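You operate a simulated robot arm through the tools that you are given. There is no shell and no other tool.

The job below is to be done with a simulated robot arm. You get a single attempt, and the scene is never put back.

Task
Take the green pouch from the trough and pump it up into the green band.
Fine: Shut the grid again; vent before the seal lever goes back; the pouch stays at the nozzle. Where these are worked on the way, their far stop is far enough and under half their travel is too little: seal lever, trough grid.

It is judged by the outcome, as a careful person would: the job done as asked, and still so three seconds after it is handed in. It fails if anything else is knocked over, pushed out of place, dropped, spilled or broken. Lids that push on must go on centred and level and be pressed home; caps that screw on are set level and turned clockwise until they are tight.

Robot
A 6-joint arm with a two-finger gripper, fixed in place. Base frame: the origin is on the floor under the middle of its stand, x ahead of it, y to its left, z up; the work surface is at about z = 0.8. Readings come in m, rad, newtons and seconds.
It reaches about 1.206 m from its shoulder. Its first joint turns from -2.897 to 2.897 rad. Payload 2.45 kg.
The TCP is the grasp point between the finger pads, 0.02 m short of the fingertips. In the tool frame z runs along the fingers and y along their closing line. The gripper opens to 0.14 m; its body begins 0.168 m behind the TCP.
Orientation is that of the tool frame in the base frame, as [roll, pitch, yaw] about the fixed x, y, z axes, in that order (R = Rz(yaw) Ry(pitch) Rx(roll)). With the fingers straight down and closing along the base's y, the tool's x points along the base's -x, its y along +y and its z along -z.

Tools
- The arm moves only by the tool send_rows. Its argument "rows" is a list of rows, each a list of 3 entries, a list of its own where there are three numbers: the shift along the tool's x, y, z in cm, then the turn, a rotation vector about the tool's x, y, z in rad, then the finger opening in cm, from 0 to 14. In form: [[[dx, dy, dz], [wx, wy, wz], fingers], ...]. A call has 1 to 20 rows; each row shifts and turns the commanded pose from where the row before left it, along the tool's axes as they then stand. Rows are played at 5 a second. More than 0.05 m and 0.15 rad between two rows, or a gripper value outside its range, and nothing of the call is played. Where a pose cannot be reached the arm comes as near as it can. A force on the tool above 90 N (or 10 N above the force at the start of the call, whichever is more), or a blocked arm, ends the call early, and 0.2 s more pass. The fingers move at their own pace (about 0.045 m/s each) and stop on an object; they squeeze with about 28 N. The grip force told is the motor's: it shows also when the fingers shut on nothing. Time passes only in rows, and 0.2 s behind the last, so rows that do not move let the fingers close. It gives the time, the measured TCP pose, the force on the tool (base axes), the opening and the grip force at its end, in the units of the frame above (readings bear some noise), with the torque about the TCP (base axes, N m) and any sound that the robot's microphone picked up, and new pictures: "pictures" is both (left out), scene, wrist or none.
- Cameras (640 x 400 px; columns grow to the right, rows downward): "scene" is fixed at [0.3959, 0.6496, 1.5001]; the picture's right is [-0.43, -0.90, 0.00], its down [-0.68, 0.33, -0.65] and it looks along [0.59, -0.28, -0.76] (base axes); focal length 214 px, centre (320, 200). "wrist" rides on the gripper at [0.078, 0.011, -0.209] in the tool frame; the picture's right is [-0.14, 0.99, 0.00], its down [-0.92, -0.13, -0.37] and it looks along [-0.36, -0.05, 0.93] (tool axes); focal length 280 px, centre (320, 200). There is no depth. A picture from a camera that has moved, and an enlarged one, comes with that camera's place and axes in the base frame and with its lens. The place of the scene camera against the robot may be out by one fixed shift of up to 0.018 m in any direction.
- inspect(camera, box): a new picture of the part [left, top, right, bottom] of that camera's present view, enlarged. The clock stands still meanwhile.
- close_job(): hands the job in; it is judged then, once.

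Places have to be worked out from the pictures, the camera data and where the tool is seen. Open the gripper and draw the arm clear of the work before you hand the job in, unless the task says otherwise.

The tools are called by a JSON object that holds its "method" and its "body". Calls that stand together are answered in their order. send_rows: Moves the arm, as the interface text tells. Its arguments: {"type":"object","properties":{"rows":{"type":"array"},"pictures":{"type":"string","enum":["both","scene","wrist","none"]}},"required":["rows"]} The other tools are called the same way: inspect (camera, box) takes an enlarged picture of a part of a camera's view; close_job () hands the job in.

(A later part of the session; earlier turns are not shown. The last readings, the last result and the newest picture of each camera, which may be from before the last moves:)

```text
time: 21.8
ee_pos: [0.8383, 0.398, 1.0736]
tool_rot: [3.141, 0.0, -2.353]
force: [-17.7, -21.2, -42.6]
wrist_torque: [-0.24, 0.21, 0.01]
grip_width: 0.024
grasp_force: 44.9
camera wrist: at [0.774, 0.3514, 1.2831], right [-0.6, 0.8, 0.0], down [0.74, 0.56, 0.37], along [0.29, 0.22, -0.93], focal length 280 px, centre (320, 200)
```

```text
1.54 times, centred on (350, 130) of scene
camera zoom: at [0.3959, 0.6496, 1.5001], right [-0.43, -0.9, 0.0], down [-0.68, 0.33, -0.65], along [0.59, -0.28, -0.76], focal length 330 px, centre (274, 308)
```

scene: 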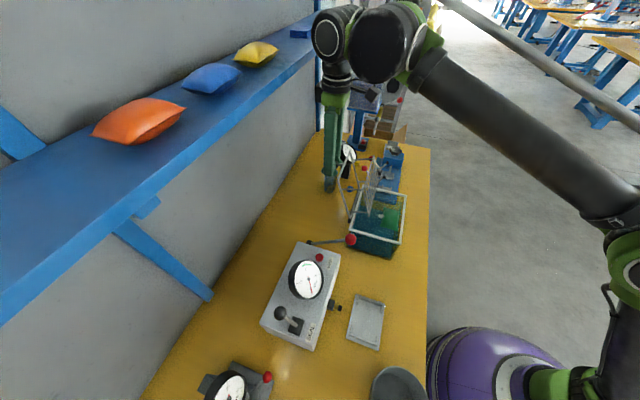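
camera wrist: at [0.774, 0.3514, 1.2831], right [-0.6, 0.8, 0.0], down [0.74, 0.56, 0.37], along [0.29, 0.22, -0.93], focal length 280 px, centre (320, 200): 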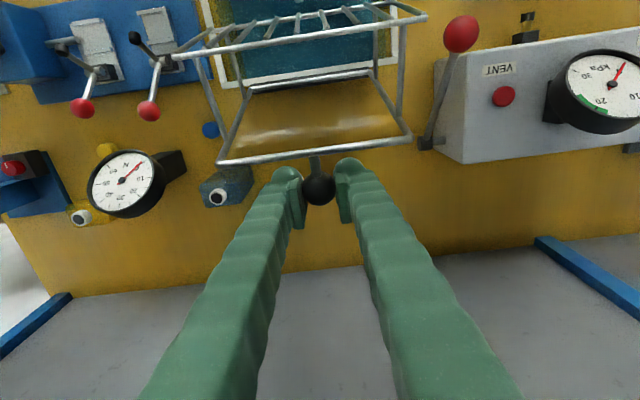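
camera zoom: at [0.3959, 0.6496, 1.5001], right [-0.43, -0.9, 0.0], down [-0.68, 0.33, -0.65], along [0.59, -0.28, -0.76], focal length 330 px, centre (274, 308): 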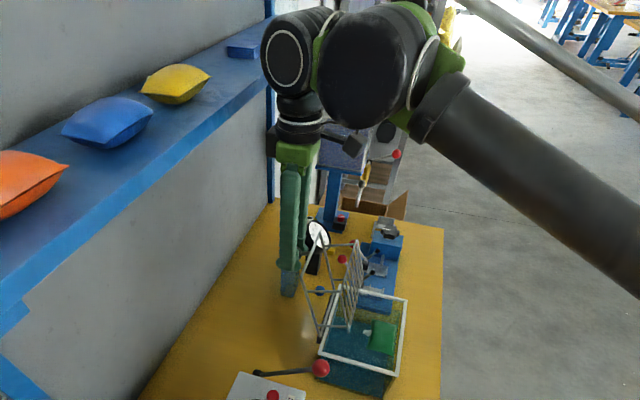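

About 114°, still purely radial load. I ease down and take two more small steps.

{"method": "send_rows", "body": {"rows": [[[-0.1, 0, 0.5], [0, 0, 0], 0], [[-0.6, 0, 0.35], [0, 0, 0], 0], [[0, 0, 0], [0, 0, 0], 0]], "pictures": "none"}}

```text
time: 22.6
ee_pos: [0.8418, 0.4047, 1.0671]
tool_rot: [3.141, 0.004, -2.354]
force: [19.8, 5.9, 30.6]
wrist_torque: [-0.47, 0.32, 0.02]
grip_width: 0.0234
grasp_force: 45.6
```

Load still radial (about 117°). Two more steps.

{"method": "send_rows", "body": {"rows": [[[-0.7, 0, 0.2], [0, 0, 0], 0], [[-0.6, 0, 0.4], [0, 0, 0], 0], [[0, 0, 0], [0, 0, 0], 0]]}}

```text
time: 23.4
ee_pos: [0.8526, 0.4131, 1.0596]
tool_rot: [3.141, -0.002, -2.354]
force: [-25.3, -10.0, -32.1]
wrist_torque: [-0.21, 0.11, -0.04]
grip_width: 0.0237
grasp_force: 44.9
camera wrist: at [0.7882, 0.3655, 1.2688], right [-0.6, 0.8, 0.0], down [0.74, 0.56, 0.37], along [0.29, 0.22, -0.93], focal length 280 px, centre (320, 200)
```

scene: 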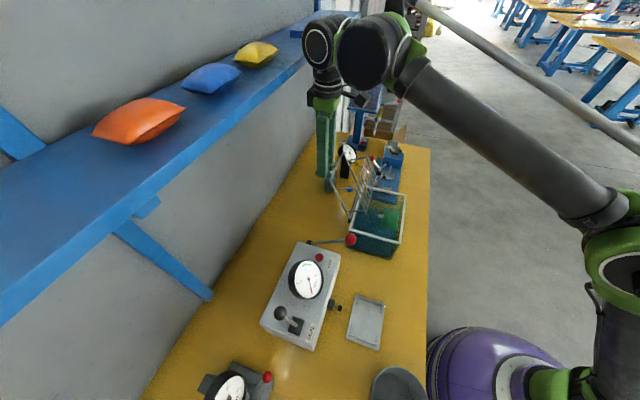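
wrist: 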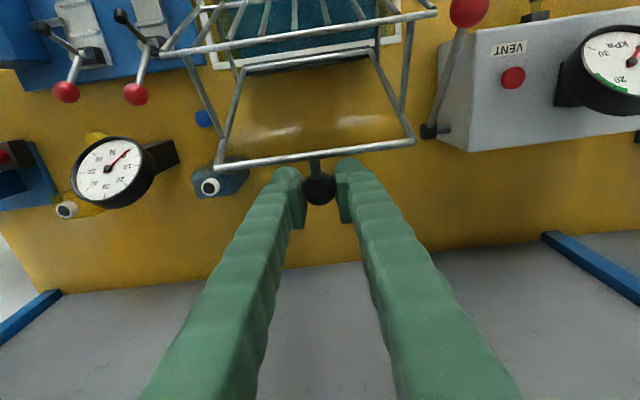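

At about 123° the grid is well past vertical (its balance point is around 110°), and I'm nearing the shelf. I relieve the radial load and open the fingers a little to see whether it rests or settles on its stop.

{"method": "send_rows", "body": {"rows": [[[0.0, 0, 0.25], [0, 0, 0], 0], [[0, 0, 0], [0, 0, 0], 3], [[0, 0, 0], [0, 0, 0], 4], [[0, 0, 0], [0, 0, 0], 4], [[0, 0, 0], [0, 0, 0], 4]]}}

{"method": "inspect", "body": {"camera": "wrist", "box": [140, 0, 460, 230]}}

```text
time: 24.6
ee_pos: [0.851, 0.4134, 1.0566]
tool_rot: [3.141, 0.002, -2.354]
force: [-0.4, -0.2, 0.1]
wrist_torque: [-0.02, 0.0, 0.03]
grip_width: 0.0398
grasp_force: 0.0
camera wrist: at [0.7876, 0.3655, 1.2661], right [-0.6, 0.8, 0.0], down [0.74, 0.56, 0.37], along [0.29, 0.22, -0.93], focal length 280 px, centre (320, 200)
```

scene: 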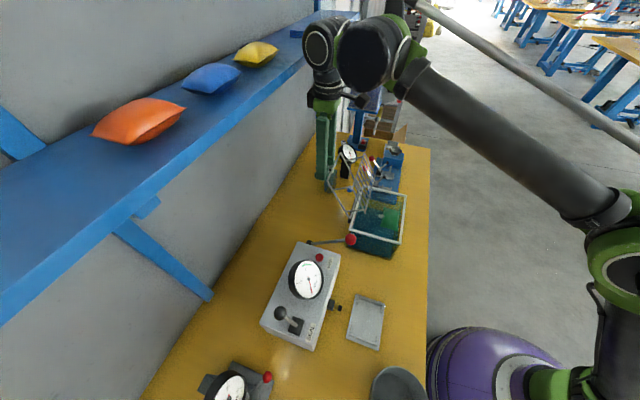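
wrist: 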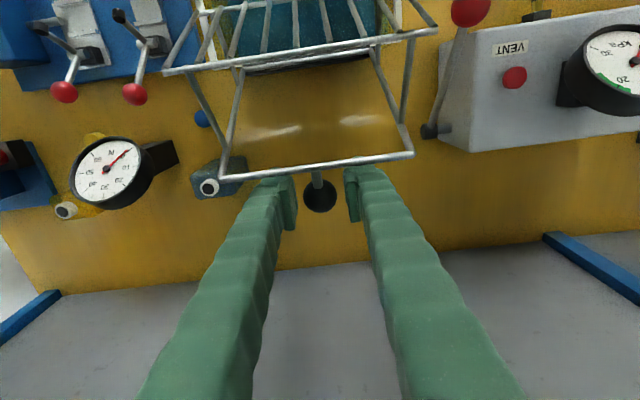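

```text
1.74 times, centred on (300, 115) of wrist
camera zoom: at [0.7876, 0.3655, 1.2661], right [-0.6, 0.8, 0.0], down [0.74, 0.56, 0.37], along [0.29, 0.22, -0.93], focal length 488 px, centre (355, 348)
```

zoom: 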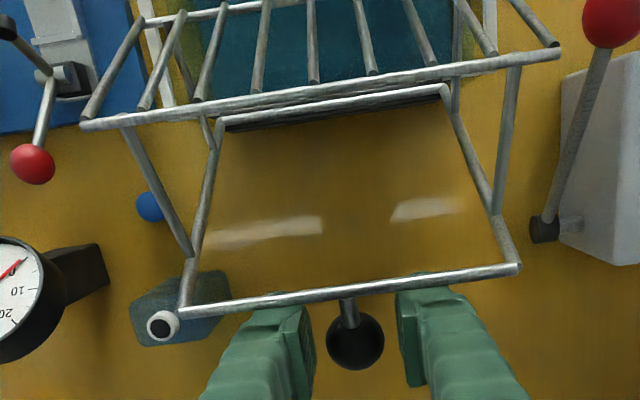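

The grid settled slightly further open and stays. I raise the gripper straight up clear of the knob, and look again to see that it rests at its stop.

{"method": "send_rows", "body": {"rows": [[[-0.2, 0, -2], [0, 0, 0], 5], [[0, 0, -3], [0, 0, 0], 5], [[0, 0, -3], [0, 0, 0], 5], [[2, 0, -3], [0, 0, 0], 6], [[3, 0, -1], [0, 0, 0], 8], [[3, 0, 0], [0, 0, 0], 10], [[0, 0, 0], [0, 0, 0], 10]]}}

{"method": "inspect", "body": {"camera": "scene", "box": [300, 130, 430, 260]}}

```text
time: 26.2
ee_pos: [0.7982, 0.3583, 1.1762]
tool_rot: [-3.141, 0.0, -2.355]
force: [0.7, 0.3, 0.0]
wrist_torque: [-0.03, 0.01, 0.01]
grip_width: 0.1
grasp_force: 0.1
camera wrist: at [0.7351, 0.3102, 1.3852], right [-0.6, 0.8, 0.0], down [0.74, 0.56, 0.37], along [0.29, 0.22, -0.93], focal length 280 px, centre (320, 200)
```

scene: 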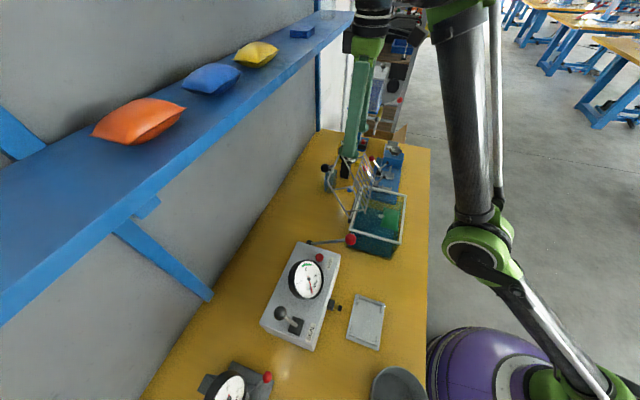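
wrist: 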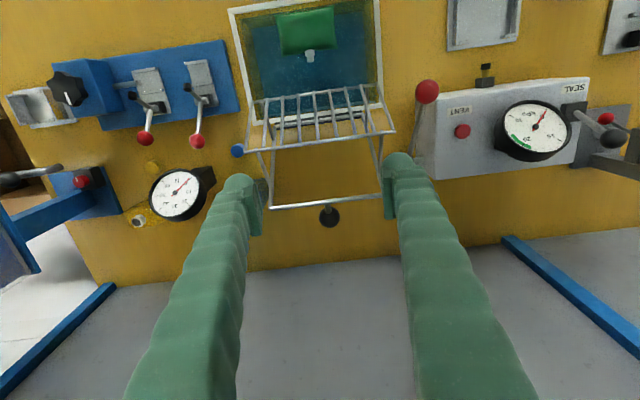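

```text
3.08 times, centred on (365, 195) of scene
camera zoom: at [0.3959, 0.6496, 1.5001], right [-0.43, -0.9, 0.0], down [-0.68, 0.33, -0.65], along [0.59, -0.28, -0.76], focal length 660 px, centre (182, 215)
```

zoom: 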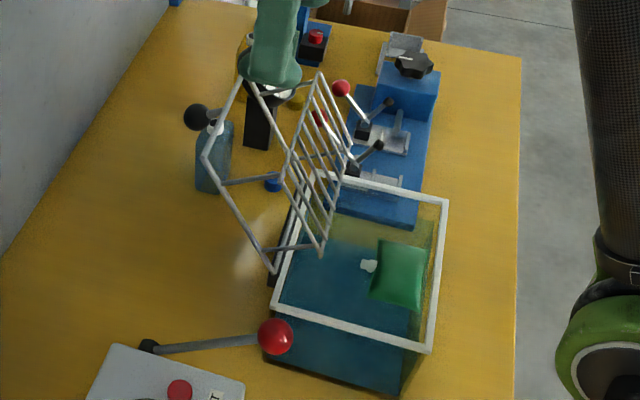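

The grid rests open at about 126°, apparently on its stop, and the green pouch floats near (0.681,0.245,0.90), with its neck toward the wall. Before taking it I look closely at the nozzle and tray.

{"method": "inspect", "body": {"camera": "wrist", "box": [430, 0, 590, 110]}}

{"method": "inspect", "body": {"camera": "scene", "box": [300, 270, 400, 360]}}

{"method": "inspect", "body": {"camera": "wrist", "box": [230, 0, 390, 110]}}

```text
3.64 times, centred on (510, 55) of wrist
camera zoom: at [0.7351, 0.3102, 1.3852], right [-0.6, 0.8, 0.0], down [0.74, 0.56, 0.37], along [0.29, 0.22, -0.93], focal length 1020 px, centre (-371, 727)
```

zoom: 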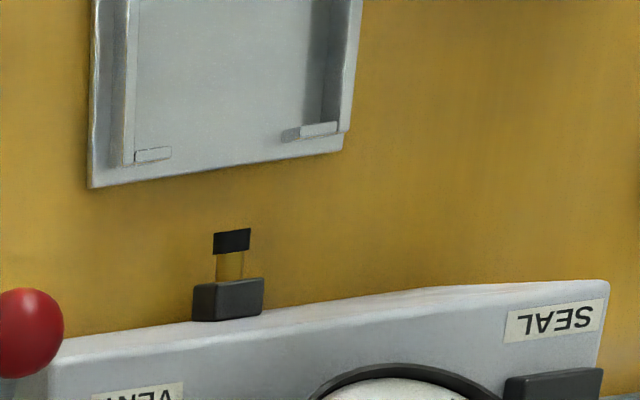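

```text
4.44 times, centred on (350, 315) of scene
camera zoom: at [0.3959, 0.6496, 1.5001], right [-0.43, -0.9, 0.0], down [-0.68, 0.33, -0.65], along [0.59, -0.28, -0.76], focal length 953 px, centre (187, -311)
```

zoom: 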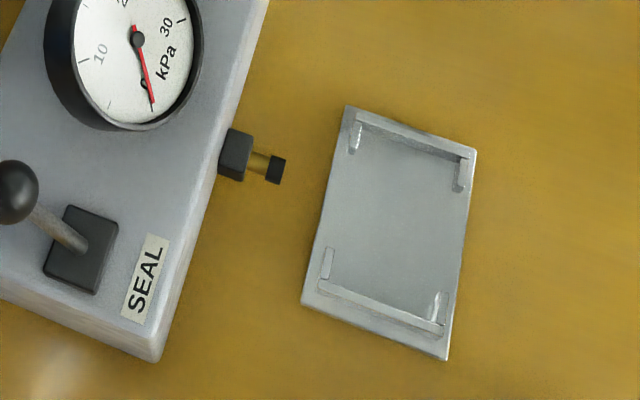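

```text
3.64 times, centred on (310, 55) of wrist
camera zoom: at [0.7351, 0.3102, 1.3852], right [-0.6, 0.8, 0.0], down [0.74, 0.56, 0.37], along [0.29, 0.22, -0.93], focal length 1020 px, centre (356, 727)
```

zoom: 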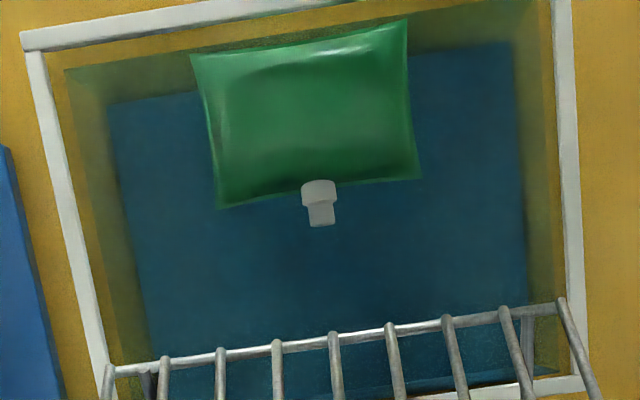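

The pouch is a small pillow about 85 × 55 mm with a 15 mm spout pointing to the wall; the tray is its nest, with end rails and corner tabs, the open side facing the nozzle. I'll grip the pouch by its spout with the fingers closing along the bench, so I first move above the spout (about (0.709,0.274)) and check.

{"method": "send_rows", "body": {"rows": [[[4.1, 0.1, 0], [0, 0, 0], 8], [[4.1, 0.1, 0], [0, 0, 0], 6], [[4.1, 0.1, 0], [0, 0, 0], 5], [[0, 0, 4.2], [0, 0, 0], 5], [[0, 0, 4.2], [0, 0, 0], 5], [[0, 0, 4.2], [0, 0, 0], 5], [[0, 0, 4.0], [0, 0, 0], 5], [[0, 0, 0], [0, 0, 0], 5]]}}

{"method": "inspect", "body": {"camera": "wrist", "box": [220, 90, 420, 255]}}

{"method": "inspect", "body": {"camera": "scene", "box": [300, 130, 430, 260]}}

```text
time: 26.5
ee_pos: [0.7967, 0.3545, 1.1752]
tool_rot: [-3.138, 0.009, -2.353]
force: [32.2, 8.7, -22.8]
wrist_torque: [-0.84, 5.42, 0.86]
grip_width: 0.0797
grasp_force: 0.0
out of reach, approached as far as the arm can: row 1
stopped in row 1: the force on the tool passed its limit at 184 N (the readings are from after the stop); the commanded pose is now the measured one
camera wrist: at [0.7312, 0.3055, 1.3841], right [-0.61, 0.8, 0.0], down [0.74, 0.56, 0.38], along [0.3, 0.23, -0.93], focal length 280 px, centre (320, 200)
```

scene: 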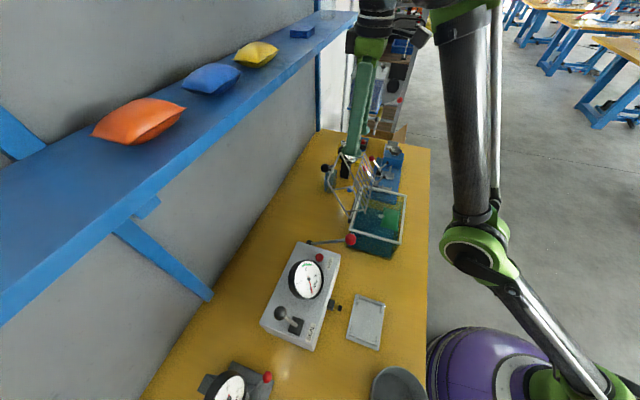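
wrist: 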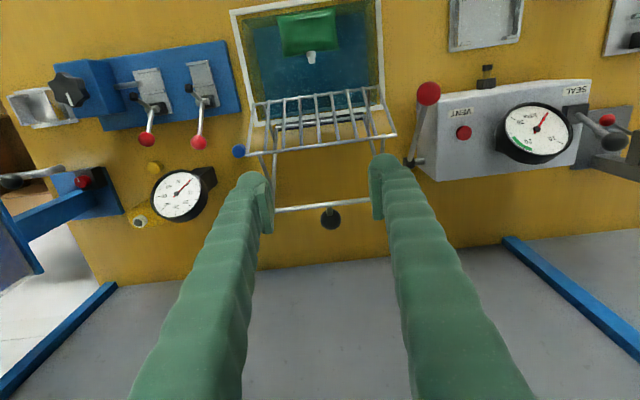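

```text
2.42 times, centred on (320, 172) of wrist
camera zoom: at [0.7312, 0.3055, 1.3841], right [-0.61, 0.8, 0.0], down [0.74, 0.56, 0.38], along [0.3, 0.23, -0.93], focal length 680 px, centre (320, 267)
```

zoom: 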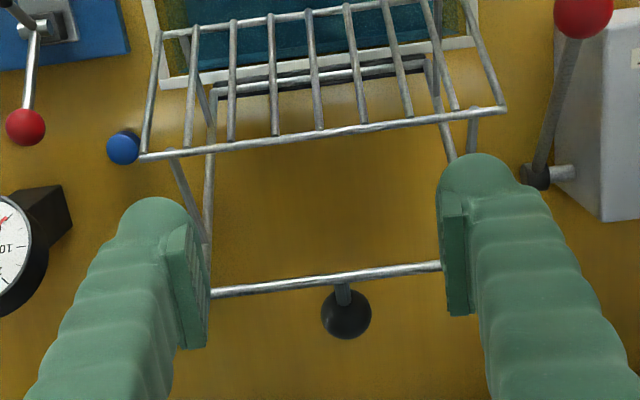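

```text
3.08 times, centred on (365, 195) of scene
camera zoom: at [0.3959, 0.6496, 1.5001], right [-0.43, -0.9, 0.0], down [-0.68, 0.33, -0.65], along [0.59, -0.28, -0.76], focal length 660 px, centre (182, 215)
```

zoom: 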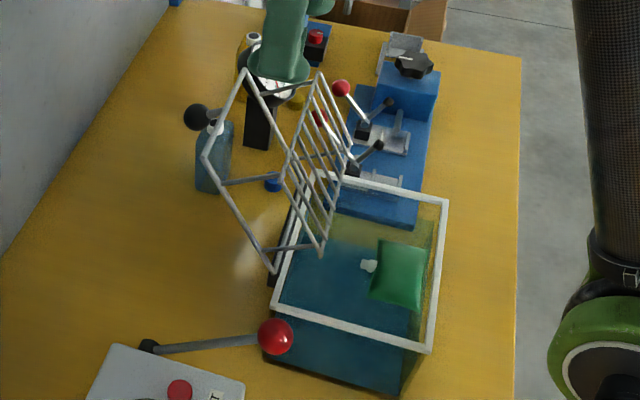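

The move stopped at once with a force spike and an "out of reach" note; the tool barely moved and nothing on the bench looks disturbed. I look at the arm's posture before trying again.

{"method": "inspect", "body": {"camera": "scene", "box": [330, 0, 640, 400]}}

{"method": "send_rows", "body": {"rows": [[[0, 0, 0], [0, 0, 0], 8], [[0, 0, 0], [0, 0, 0], 8]]}}

```text
1.00 times, centred on (485, 200) of scene (not enlarged: the box is as wide or as high as the picture)
camera zoom: at [0.3959, 0.6496, 1.5001], right [-0.43, -0.9, 0.0], down [-0.68, 0.33, -0.65], along [0.59, -0.28, -0.76], focal length 214 px, centre (155, 200)
```

zoom: 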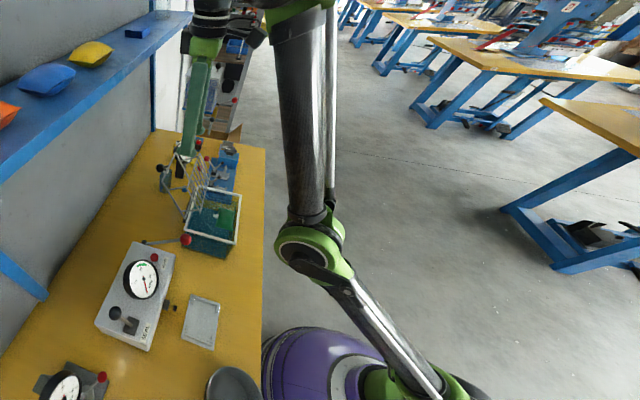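

```text
time: 27.1
ee_pos: [0.7955, 0.3544, 1.1746]
tool_rot: [-3.141, 0.009, -2.354]
force: [54.0, 9.0, -28.7]
wrist_torque: [-0.67, 9.39, 1.83]
grip_width: 0.08
grasp_force: 0.0
camera wrist: at [0.731, 0.3054, 1.3843], right [-0.61, 0.8, 0.0], down [0.74, 0.56, 0.38], along [0.3, 0.23, -0.93], focal length 280 px, centre (320, 200)
```

scene: 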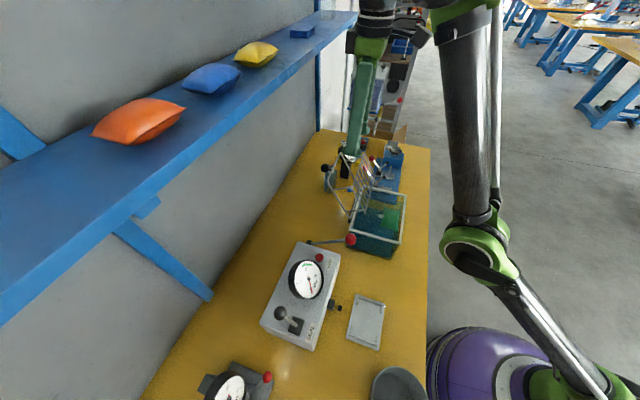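
wrist: 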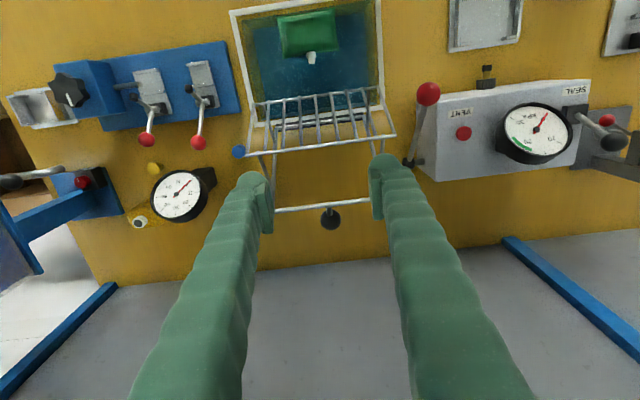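

The steady 60 N with a large torque means the gripper's camera is touching the arm's own forearm: lifting so far out straightened the arm and the elbow came down on the wrong side. I back off outward by 1.5 cm to relieve that contact.

{"method": "send_rows", "body": {"rows": [[[-0.7, 0, 0], [0, 0, 0], 8], [[-0.8, 0, 0], [0, 0, 0], 8], [[0, 0, 0], [0, 0, 0], 8]], "pictures": "scene"}}

```text
time: 27.9
ee_pos: [0.8062, 0.3667, 1.1765]
tool_rot: [-3.141, 0.007, -2.355]
force: [-0.3, 0.0, 0.0]
wrist_torque: [0.0, -0.01, 0.0]
grip_width: 0.0799
grasp_force: 0.1
```

scene: 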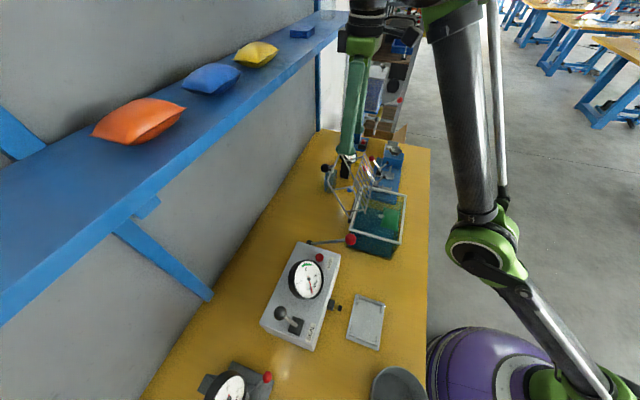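

The contact is gone (force zero). I now raise the tool stepwise to straighten the arm, watching the elbow in the scene picture.

{"method": "send_rows", "body": {"rows": [[[0, 0, -2], [0, 0, 0], 8], [[0, 0, -2], [0, 0, 0], 8], [[0, 0, 0], [0, 0, 0], 8]], "pictures": "scene"}}

```text
time: 28.7
ee_pos: [0.8037, 0.3623, 1.2125]
tool_rot: [-3.14, 0.009, -2.355]
force: [-0.3, 0.2, -1.2]
wrist_torque: [-0.01, 0.0, 0.01]
grip_width: 0.08
grasp_force: 0.0
out of reach, approached as far as the arm can: row 2
```

scene: 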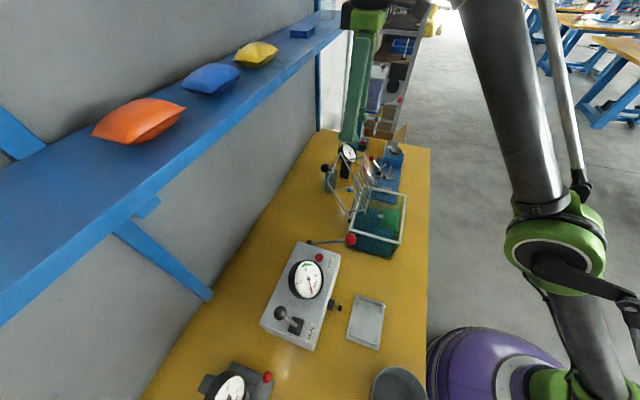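

The arm is now straight at its reach limit. I come back toward the robot by 2 cm and see which side the elbow takes.

{"method": "send_rows", "body": {"rows": [[[1.0, 0, 0], [0, 0, 0], 8], [[1.0, 0, 0], [0, 0, 0], 8], [[0, 0, 0], [0, 0, 0], 8]], "pictures": "scene"}}

```text
time: 29.5
ee_pos: [0.79, 0.3486, 1.2122]
tool_rot: [-3.14, 0.008, -2.354]
force: [0.3, -0.4, 0.7]
wrist_torque: [0.0, -0.03, 0.01]
grip_width: 0.0799
grasp_force: 0.1
```

scene: 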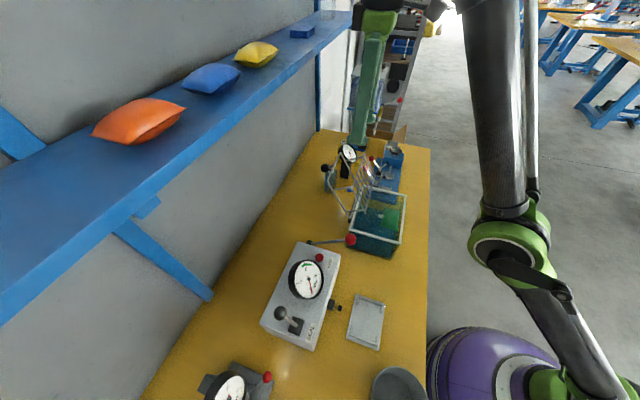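

The elbow stayed low. I try again, going further past the reach limit before coming back in.

{"method": "send_rows", "body": {"rows": [[[0, 0, -2], [0, 0, 0], 8], [[0, 0, -2], [0, 0, 0], 8], [[0, 0, -1.5], [0, 0, 0], 8]], "pictures": "scene"}}

```text
time: 30.3
ee_pos: [0.7719, 0.34, 1.2461]
tool_rot: [-3.141, 0.007, -2.353]
force: [0.6, 0.3, 0.2]
wrist_torque: [-0.06, 0.05, -0.01]
grip_width: 0.0797
grasp_force: 0.1
out of reach, approached as far as the arm can: row 2, 3
```

scene: 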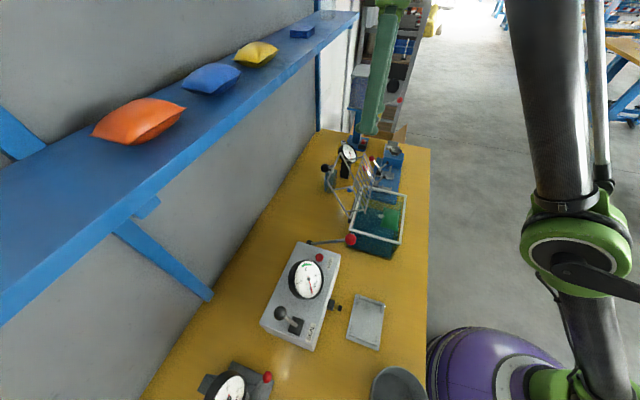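

The elbow moved out further to the right. I come back toward the robot by 2.5 cm and look again.

{"method": "send_rows", "body": {"rows": [[[1.2, 0, 0], [0, 0, 0], 8], [[1.3, 0, 0], [0, 0, 0], 8], [[0, 0, 0], [0, 0, 0], 8]], "pictures": "scene"}}

```text
time: 31.1
ee_pos: [0.754, 0.3235, 1.2457]
tool_rot: [-3.14, 0.007, -2.353]
force: [-0.1, -0.2, 1.0]
wrist_torque: [0.03, -0.01, -0.02]
grip_width: 0.0801
grasp_force: 0.0
```

scene: 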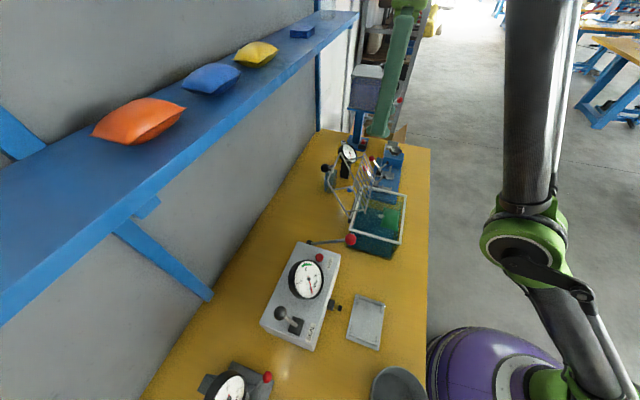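

Still the low-elbow side. I stretch fully (well past the limit) so the elbow is truly straight, then come back in larger steps.

{"method": "send_rows", "body": {"rows": [[[0, 0, -4], [0, 0, 0], 8], [[0, 0, -4], [0, 0, 0], 8], [[0, 0, -4], [0, 0, 0], 8], [[0, 0, 0], [0, 0, 0], 8]], "pictures": "scene"}}

```text
time: 32.1
ee_pos: [0.7191, 0.3066, 1.2965]
tool_rot: [-3.141, 0.007, -2.356]
force: [-0.5, 0.6, 0.1]
wrist_torque: [0.01, 0.02, 0.01]
grip_width: 0.0798
grasp_force: 0.1
out of reach, approached as far as the arm can: row 1, 2, 3
```

scene: 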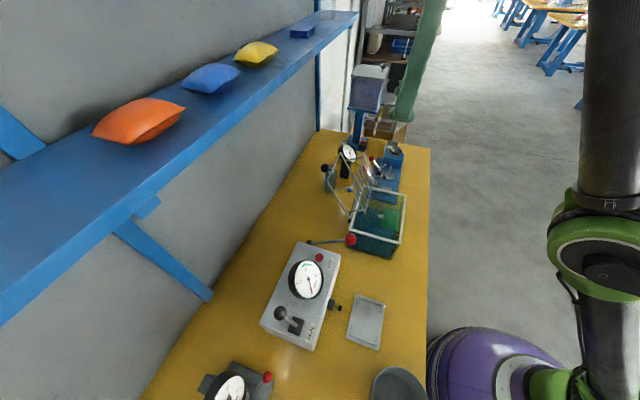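

The arm is fully straight now. I come back in with larger steps and check the elbow.

{"method": "send_rows", "body": {"rows": [[[4.5, 0, 1.5], [0, 0, 0], 8], [[0, 0, 0], [0, 0, 0], 8]], "pictures": "scene"}}

```text
time: 32.7
ee_pos: [0.7058, 0.2835, 1.301]
tool_rot: [-3.139, 0.006, -2.352]
force: [50.3, 20.8, -36.1]
wrist_torque: [-2.87, 8.19, 0.69]
grip_width: 0.0798
grasp_force: 0.1
out of reach, approached as far as the arm can: row 1
```

scene: 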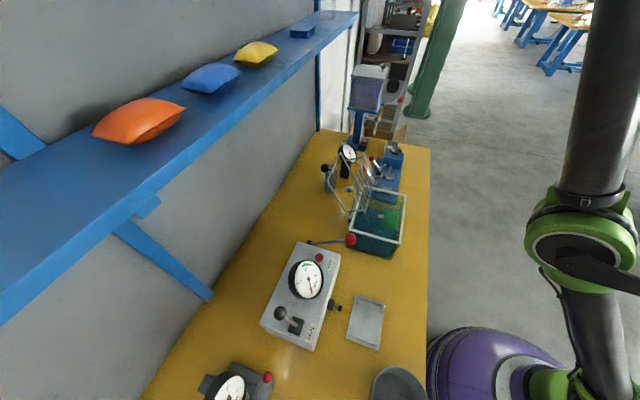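

Contact between camera and forearm again on the low-elbow side. I back off outward and down along the reach limit to relieve it.

{"method": "send_rows", "body": {"rows": [[[-1.5, 0, 1.0], [0, 0, 0], 8], [[-2, 0, 2], [0, 0, 0], 8], [[-2, 0, 2], [0, 0, 0], 8], [[-2, 0, 2], [0, 0, 0], 8], [[-2, 0, 2], [0, 0, 0], 8], [[-1, 0, 1], [0, 0, 0], 8], [[0, 0, 0], [0, 0, 0], 8]], "pictures": "scene"}}

```text
time: 34.3
ee_pos: [0.782, 0.3578, 1.2031]
tool_rot: [-3.14, 0.007, -2.355]
force: [0.6, 0.5, 1.0]
wrist_torque: [0.02, -0.03, 0.02]
grip_width: 0.0798
grasp_force: 0.0
```

scene: 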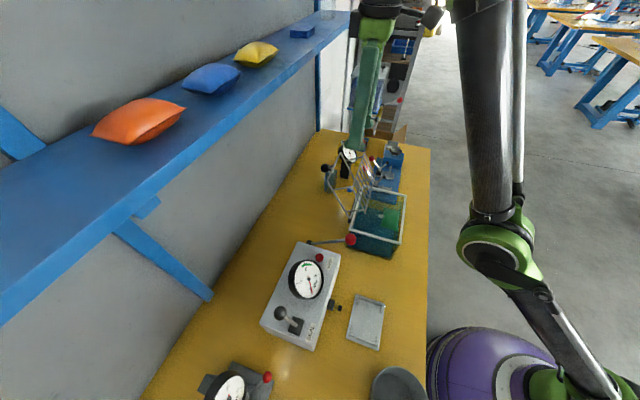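

Contact is gone. I try to take the elbow through straight with a quick small overshoot outward and back.

{"method": "send_rows", "body": {"rows": [[[-3.6, 0, 0], [0, 0, 0], 8], [[0, 0, -0.8], [0, 0, 0], 8], [[1.5, 0, 0.5], [0, 0, 0], 8]], "pictures": "scene"}}

```text
time: 35.1
ee_pos: [0.795, 0.3731, 1.1987]
tool_rot: [-3.14, 0.007, -2.354]
force: [0.2, -0.3, -0.5]
wrist_torque: [-0.03, 0.03, 0.0]
grip_width: 0.0801
grasp_force: 0.0
out of reach, approached as far as the arm can: row 2
```

scene: 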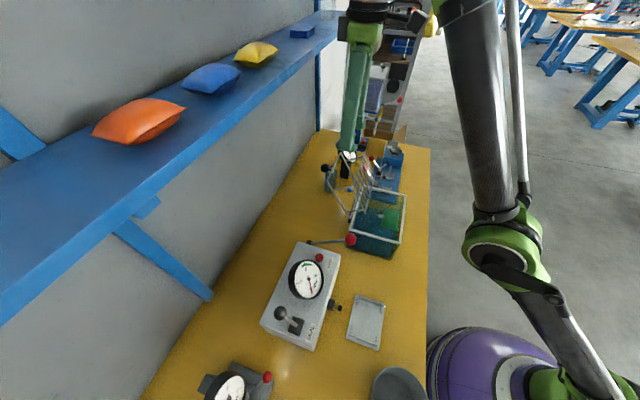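

Still low-side. I now creep over the limit in 4 mm steps, which gives the solver many chances to cross, then return a little.

{"method": "send_rows", "body": {"rows": [[[-0.4, 0, 0], [0, 0, 0], 8], [[-0.4, 0, 0], [0, 0, 0], 8], [[-0.4, 0, 0], [0, 0, 0], 8], [[-0.4, 0, 0], [0, 0, 0], 8], [[-0.4, 0, 0], [0, 0, 0], 8], [[-0.4, 0, 0], [0, 0, 0], 8], [[-0.4, 0, 0], [0, 0, 0], 8], [[-0.4, 0, 0], [0, 0, 0], 8], [[0, 0, 2], [0, 0, 0], 8], [[0, 0, 2], [0, 0, 0], 8]], "pictures": "scene"}}

```text
time: 37.3
ee_pos: [0.8112, 0.3932, 1.1514]
tool_rot: [-3.139, 0.008, -2.355]
force: [-0.7, 0.3, -0.5]
wrist_torque: [0.05, -0.03, 0.0]
grip_width: 0.0796
grasp_force: 0.1
out of reach, approached as far as the arm can: row 7, 8
```

scene: 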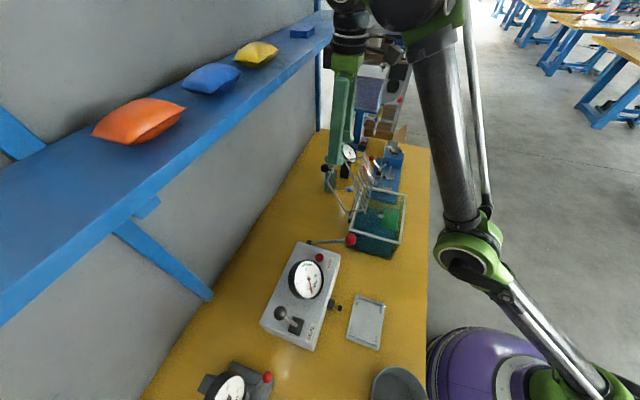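

Still low. I try a few quick touches of the reach limit with slightly different depths, then look at the elbow.

{"method": "send_rows", "body": {"rows": [[[0, 0, -2.5], [0, 0, 0], 8], [[0, 0, -2.0], [0, 0, 0], 8], [[1.0, 0, 1.0], [0, 0, 0], 8], [[-1.0, 0, -1.1], [0, 0, 0], 8], [[1.0, 0, 1.0], [0, 0, 0], 8], [[-1.0, 0, -1.15], [0, 0, 0], 8], [[1.2, 0, 1.2], [0, 0, 0], 8], [[0, 0, 0], [0, 0, 0], 8]], "pictures": "scene"}}

```text
time: 39.1
ee_pos: [0.8001, 0.3846, 1.1837]
tool_rot: [-3.14, 0.008, -2.354]
force: [-0.1, 0.3, -0.9]
wrist_torque: [0.0, -0.04, 0.03]
grip_width: 0.0798
grasp_force: 0.1
out of reach, approached as far as the arm can: row 2
```

scene: 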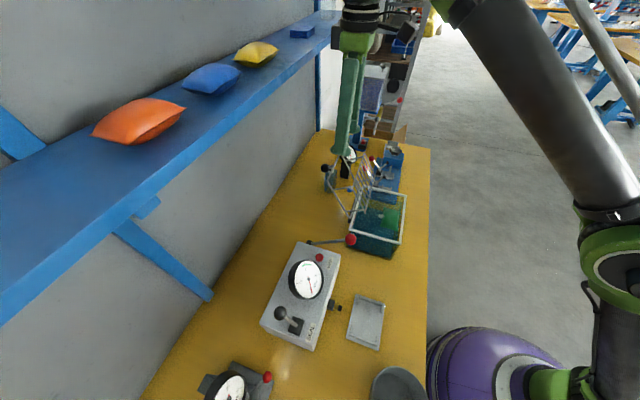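

The elbow is now on the high side again. I move toward the robot, away from the limit, to above the pouch's spout.

{"method": "send_rows", "body": {"rows": [[[2.5, -0.3, 0.5], [0, 0, 0], 7], [[3.0, -0.3, 0.3], [0, 0, 0], 6], [[3.0, -0.3, 0], [0, 0, 0], 5], [[3.0, -0.3, 0], [0, 0, 0], 5], [[2.7, -0.2, 0], [0, 0, 0], 5], [[0, 0, 0], [0, 0, 0], 5]]}}

```text
time: 40.5
ee_pos: [0.7106, 0.2739, 1.1749]
tool_rot: [-3.141, 0.008, -2.356]
force: [-0.3, 0.8, -0.3]
wrist_torque: [0.0, 0.01, -0.01]
grip_width: 0.0501
grasp_force: 0.0
camera wrist: at [0.6462, 0.2253, 1.3844], right [-0.6, 0.8, 0.0], down [0.74, 0.56, 0.38], along [0.3, 0.23, -0.93], focal length 280 px, centre (320, 200)
```

scene: 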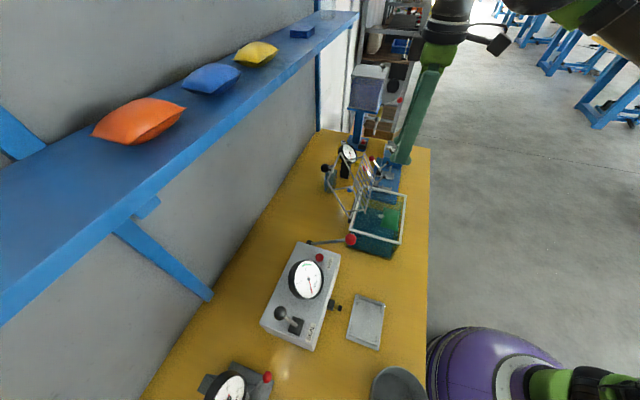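
wrist: 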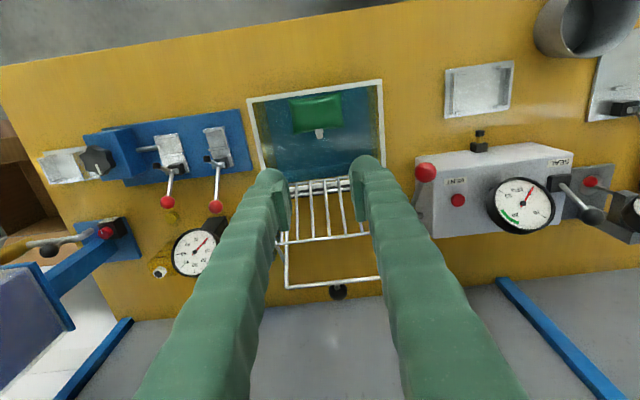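

Now in a good posture, directly above the spout. I lower to about z=1.0 and look again.

{"method": "send_rows", "body": {"rows": [[[0, 0, 4.3], [0, 0, 0], 5], [[0, 0, 4.3], [0, 0, 0], 5], [[0, 0, 4.3], [0, 0, 0], 5], [[0, 0, 4.3], [0, 0, 0], 5], [[0, 0, 0], [0, 0, 0], 5]]}}

{"method": "inspect", "body": {"camera": "wrist", "box": [220, 100, 420, 230]}}

{"method": "inspect", "body": {"camera": "scene", "box": [330, 140, 430, 260]}}

```text
time: 41.7
ee_pos: [0.7124, 0.2753, 1.0036]
tool_rot: [-3.139, 0.007, -2.354]
force: [0.2, -0.1, -0.1]
wrist_torque: [0.02, 0.03, 0.02]
grip_width: 0.0499
grasp_force: 0.0
camera wrist: at [0.6478, 0.2255, 1.212], right [-0.6, 0.8, 0.0], down [0.74, 0.56, 0.38], along [0.3, 0.23, -0.93], focal length 280 px, centre (320, 200)
```

scene: 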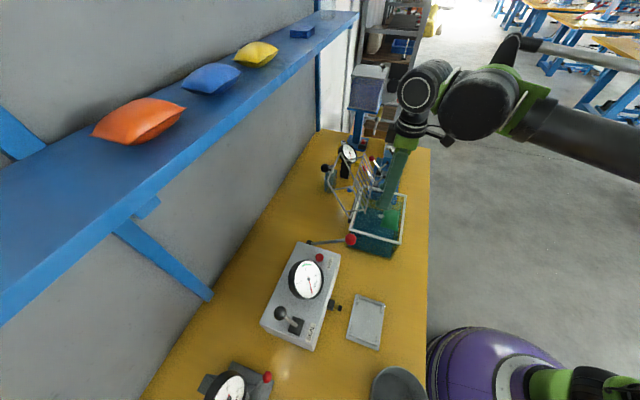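
wrist: 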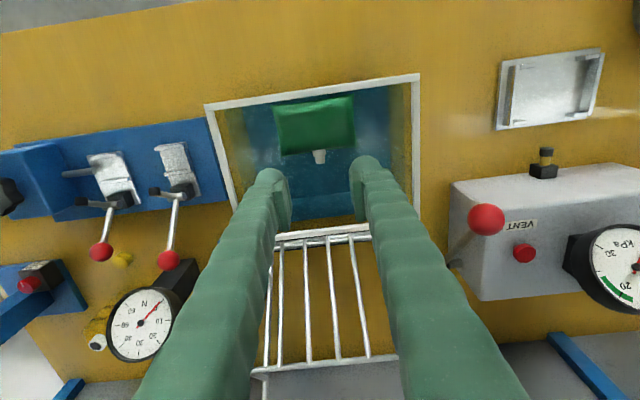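

```text
3.08 times, centred on (320, 165) of wrist
camera zoom: at [0.6478, 0.2255, 1.212], right [-0.6, 0.8, 0.0], down [0.74, 0.56, 0.38], along [0.3, 0.23, -0.93], focal length 863 px, centre (320, 308)
```

zoom: 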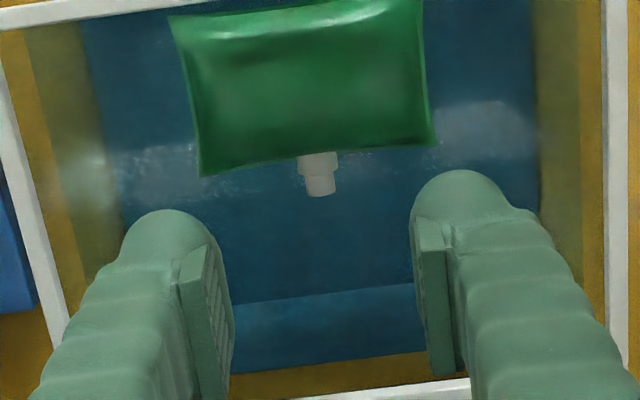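

```text
3.33 times, centred on (380, 200) of scene
camera zoom: at [0.3959, 0.6496, 1.5001], right [-0.43, -0.9, 0.0], down [-0.68, 0.33, -0.65], along [0.59, -0.28, -0.76], focal length 715 px, centre (120, 200)
```

zoom: 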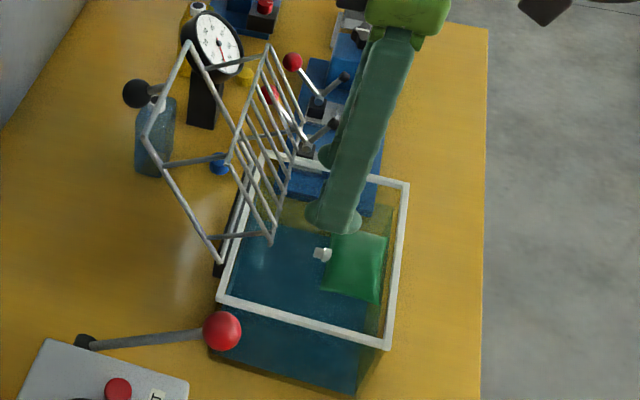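

The spout is about 17 mm long, centred near (0.707,0.271,0.90), lined up with the TCP. I lower so the pads straddle it and check before closing.

{"method": "send_rows", "body": {"rows": [[[0, 0, 3.2], [0, 0, 0], 5], [[0, 0, 3.2], [0, 0, 0], 5], [[0, 0, 3.3], [0, 0, 0], 5], [[0, 0, 0], [0, 0, 0], 5]]}}

{"method": "inspect", "body": {"camera": "wrist", "box": [220, 120, 420, 250]}}

{"method": "inspect", "body": {"camera": "scene", "box": [330, 150, 430, 270]}}

```text
time: 42.7
ee_pos: [0.7126, 0.2737, 0.9044]
tool_rot: [-3.141, 0.007, -2.354]
force: [-0.7, 0.4, 0.2]
wrist_torque: [0.0, 0.0, 0.02]
grip_width: 0.0503
grasp_force: 0.0
camera wrist: at [0.6479, 0.2249, 1.1136], right [-0.6, 0.8, 0.0], down [0.74, 0.56, 0.38], along [0.3, 0.23, -0.93], focal length 280 px, centre (320, 200)
```

scene: 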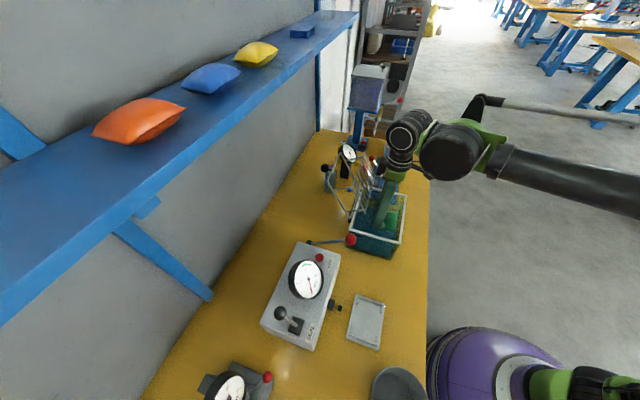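
wrist: 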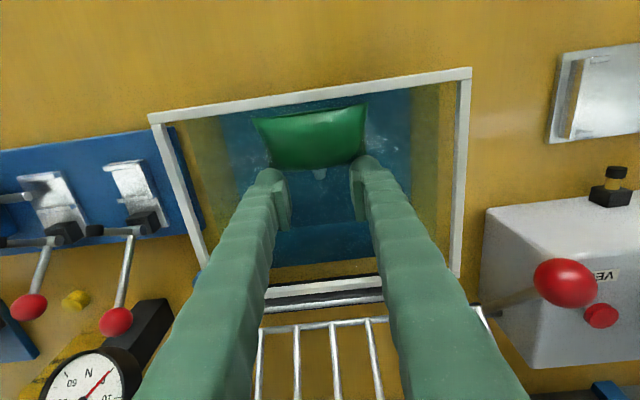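

```text
3.08 times, centred on (320, 185) of wrist
camera zoom: at [0.6479, 0.2249, 1.1136], right [-0.6, 0.8, 0.0], down [0.74, 0.56, 0.38], along [0.3, 0.23, -0.93], focal length 863 px, centre (320, 246)
```

zoom: 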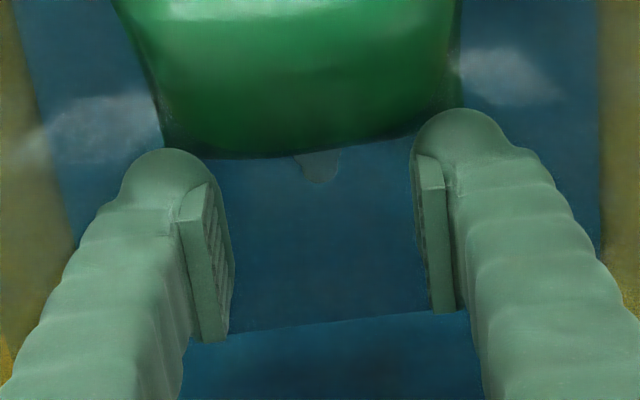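

```text
3.33 times, centred on (380, 210) of scene
camera zoom: at [0.3959, 0.6496, 1.5001], right [-0.43, -0.9, 0.0], down [-0.68, 0.33, -0.65], along [0.59, -0.28, -0.76], focal length 715 px, centre (120, 167)
```

zoom: 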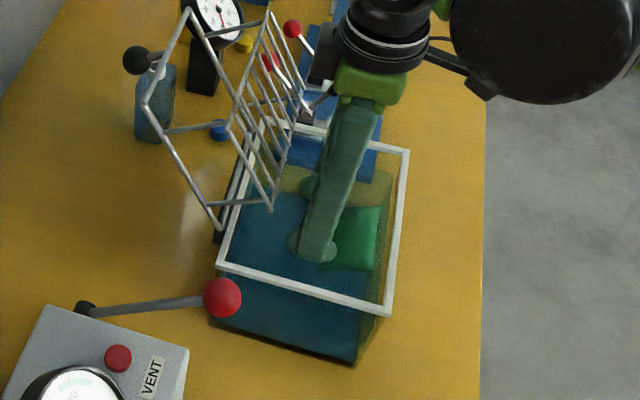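

The spout now looks tinted (just under the surface) and about a centimetre closer to the robot than before, so the pouch seems to bob or drift. I wait a moment and look again.

{"method": "send_rows", "body": {"rows": [[[0, 0, 0], [0, 0, 0], 5], [[0, 0, 0], [0, 0, 0], 5], [[0, 0, 0], [0, 0, 0], 5]], "pictures": "none"}}

{"method": "inspect", "body": {"camera": "wrist", "box": [220, 80, 420, 250]}}

{"method": "inspect", "body": {"camera": "scene", "box": [350, 180, 420, 270]}}

```text
time: 43.5
ee_pos: [0.7125, 0.2742, 0.9053]
tool_rot: [-3.14, 0.007, -2.352]
force: [0.1, 0.2, 0.3]
wrist_torque: [0.0, -0.01, -0.03]
grip_width: 0.0501
grasp_force: 0.1
```

```text
2.35 times, centred on (320, 165) of wrist
camera zoom: at [0.6479, 0.2249, 1.1139], right [-0.6, 0.8, 0.0], down [0.74, 0.56, 0.38], along [0.3, 0.23, -0.93], focal length 660 px, centre (320, 282)
```

zoom: 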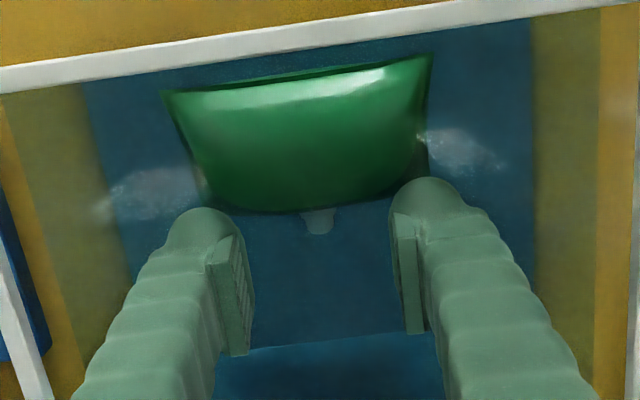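

```text
4.44 times, centred on (385, 225) of scene
camera zoom: at [0.3959, 0.6496, 1.5001], right [-0.43, -0.9, 0.0], down [-0.68, 0.33, -0.65], along [0.59, -0.28, -0.76], focal length 953 px, centre (31, 89)
```

zoom: 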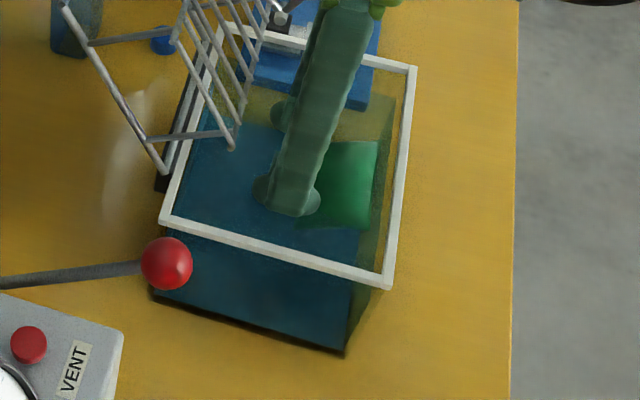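

The pouch is tipped: my fingertips pressed its far corners down. I raise 6 cm to let it float level again and re-plan the approach a little further toward the wall.

{"method": "send_rows", "body": {"rows": [[[-0.6, 0, -2], [0, 0, 0], 5], [[0, 0, -3], [0, 0, 0], 5], [[0, 0, -3], [0, 0, 0], 4], [[0, 0, 0], [0, 0, 0], 3.6], [[0, 0, 0], [0, 0, 0], 3.6], [[0, 0, 0], [0, 0, 0], 3.6], [[0, 0, 0], [0, 0, 0], 3.6]]}}

{"method": "inspect", "body": {"camera": "wrist", "box": [220, 100, 420, 230]}}

```text
time: 45.1
ee_pos: [0.715, 0.2785, 0.9881]
tool_rot: [-3.14, 0.007, -2.355]
force: [0.0, 0.5, 0.4]
wrist_torque: [-0.02, 0.0, 0.02]
grip_width: 0.0358
grasp_force: 0.1
camera wrist: at [0.6501, 0.2286, 1.1958], right [-0.6, 0.8, 0.0], down [0.74, 0.56, 0.38], along [0.3, 0.23, -0.93], focal length 280 px, centre (320, 200)
```

scene: 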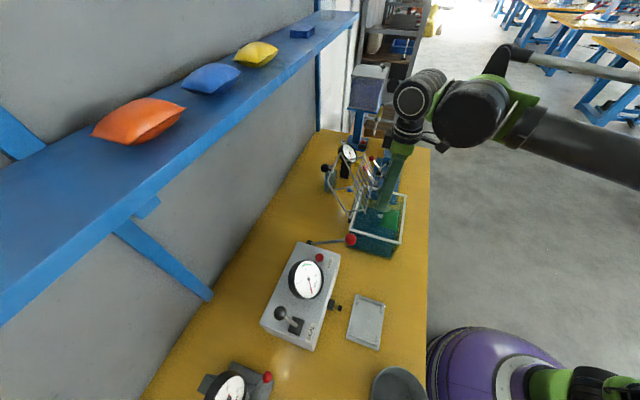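
wrist: 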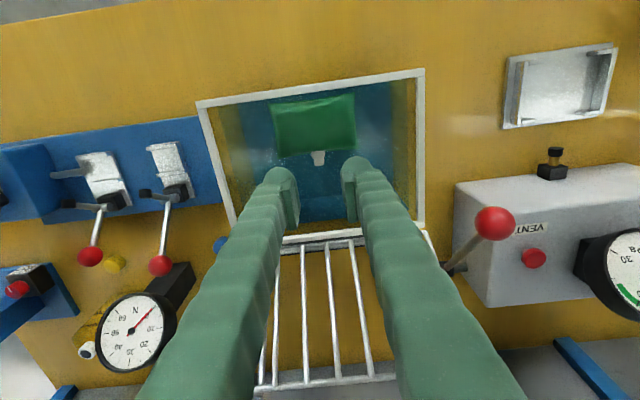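

```text
3.08 times, centred on (320, 165) of wrist
camera zoom: at [0.6501, 0.2286, 1.1958], right [-0.6, 0.8, 0.0], down [0.74, 0.56, 0.38], along [0.3, 0.23, -0.93], focal length 863 px, centre (320, 308)
```

zoom: 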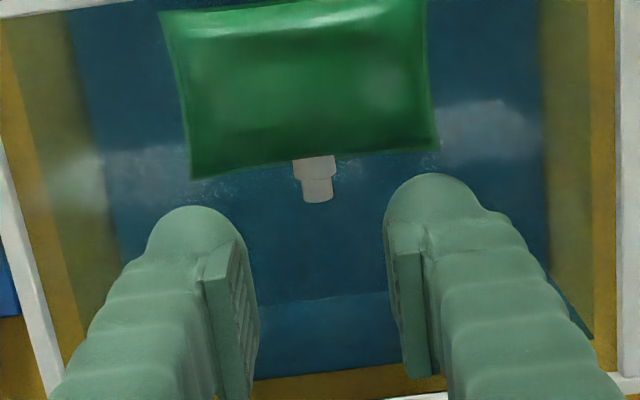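

The pouch floats level again with its spout end at e2≈0.701, far corners at about 0.687. I shift 3 mm more toward the wall and go down with a narrower opening, so the fingers clear the corners.

{"method": "send_rows", "body": {"rows": [[[-0.35, 0, 2.0], [0, 0, 0], 3.4], [[0, 0, 2.0], [0, 0, 0], 3.4], [[0, 0, 2.0], [0, 0, 0], 3.4], [[0, 0, 2.2], [0, 0, 0], 3.4], [[0, 0, 0], [0, 0, 0], 3.4]], "pictures": "none"}}

{"method": "inspect", "body": {"camera": "wrist", "box": [220, 80, 420, 250]}}

```text
time: 46.3
ee_pos: [0.7185, 0.2803, 0.9041]
tool_rot: [-3.141, 0.007, -2.354]
force: [1.4, 0.2, 1.0]
wrist_torque: [0.0, -0.01, 0.0]
grip_width: 0.0339
grasp_force: 0.0
```

```text
2.35 times, centred on (320, 165) of wrist
camera zoom: at [0.6542, 0.2316, 1.1128], right [-0.6, 0.8, 0.0], down [0.74, 0.56, 0.38], along [0.3, 0.23, -0.93], focal length 660 px, centre (320, 282)
```

zoom: 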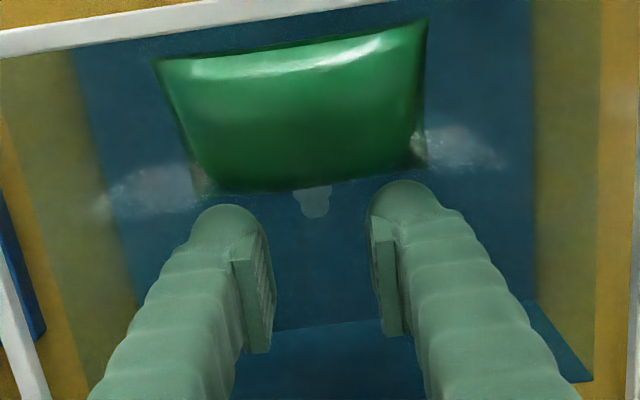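

The pouch is tipped again, so the fingers must be wider (toward the robot) than I assumed. I look at the finger shape in the scene view.

{"method": "inspect", "body": {"camera": "scene", "box": [355, 130, 425, 240]}}

{"method": "inspect", "body": {"camera": "wrist", "box": [240, 130, 400, 250]}}

```text
3.64 times, centred on (390, 185) of scene
camera zoom: at [0.3959, 0.6496, 1.5001], right [-0.43, -0.9, 0.0], down [-0.68, 0.33, -0.65], along [0.59, -0.28, -0.76], focal length 780 px, centre (66, 254)
```

zoom: 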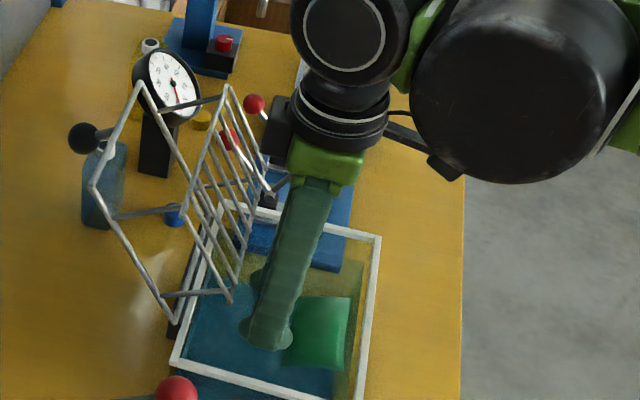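

```text
3.33 times, centred on (320, 190) of wrist
camera zoom: at [0.6542, 0.2316, 1.1128], right [-0.6, 0.8, 0.0], down [0.74, 0.56, 0.38], along [0.3, 0.23, -0.93], focal length 935 px, centre (320, 233)
```

zoom: 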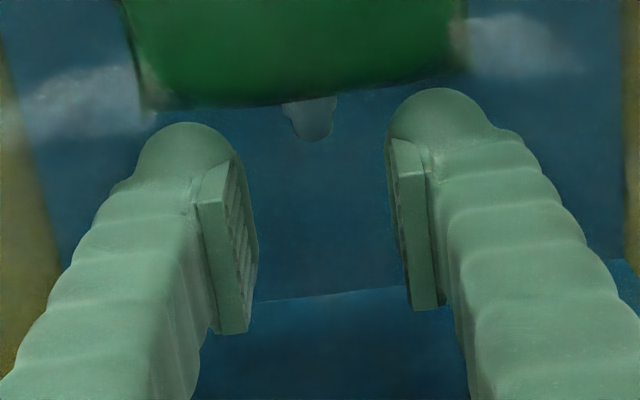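

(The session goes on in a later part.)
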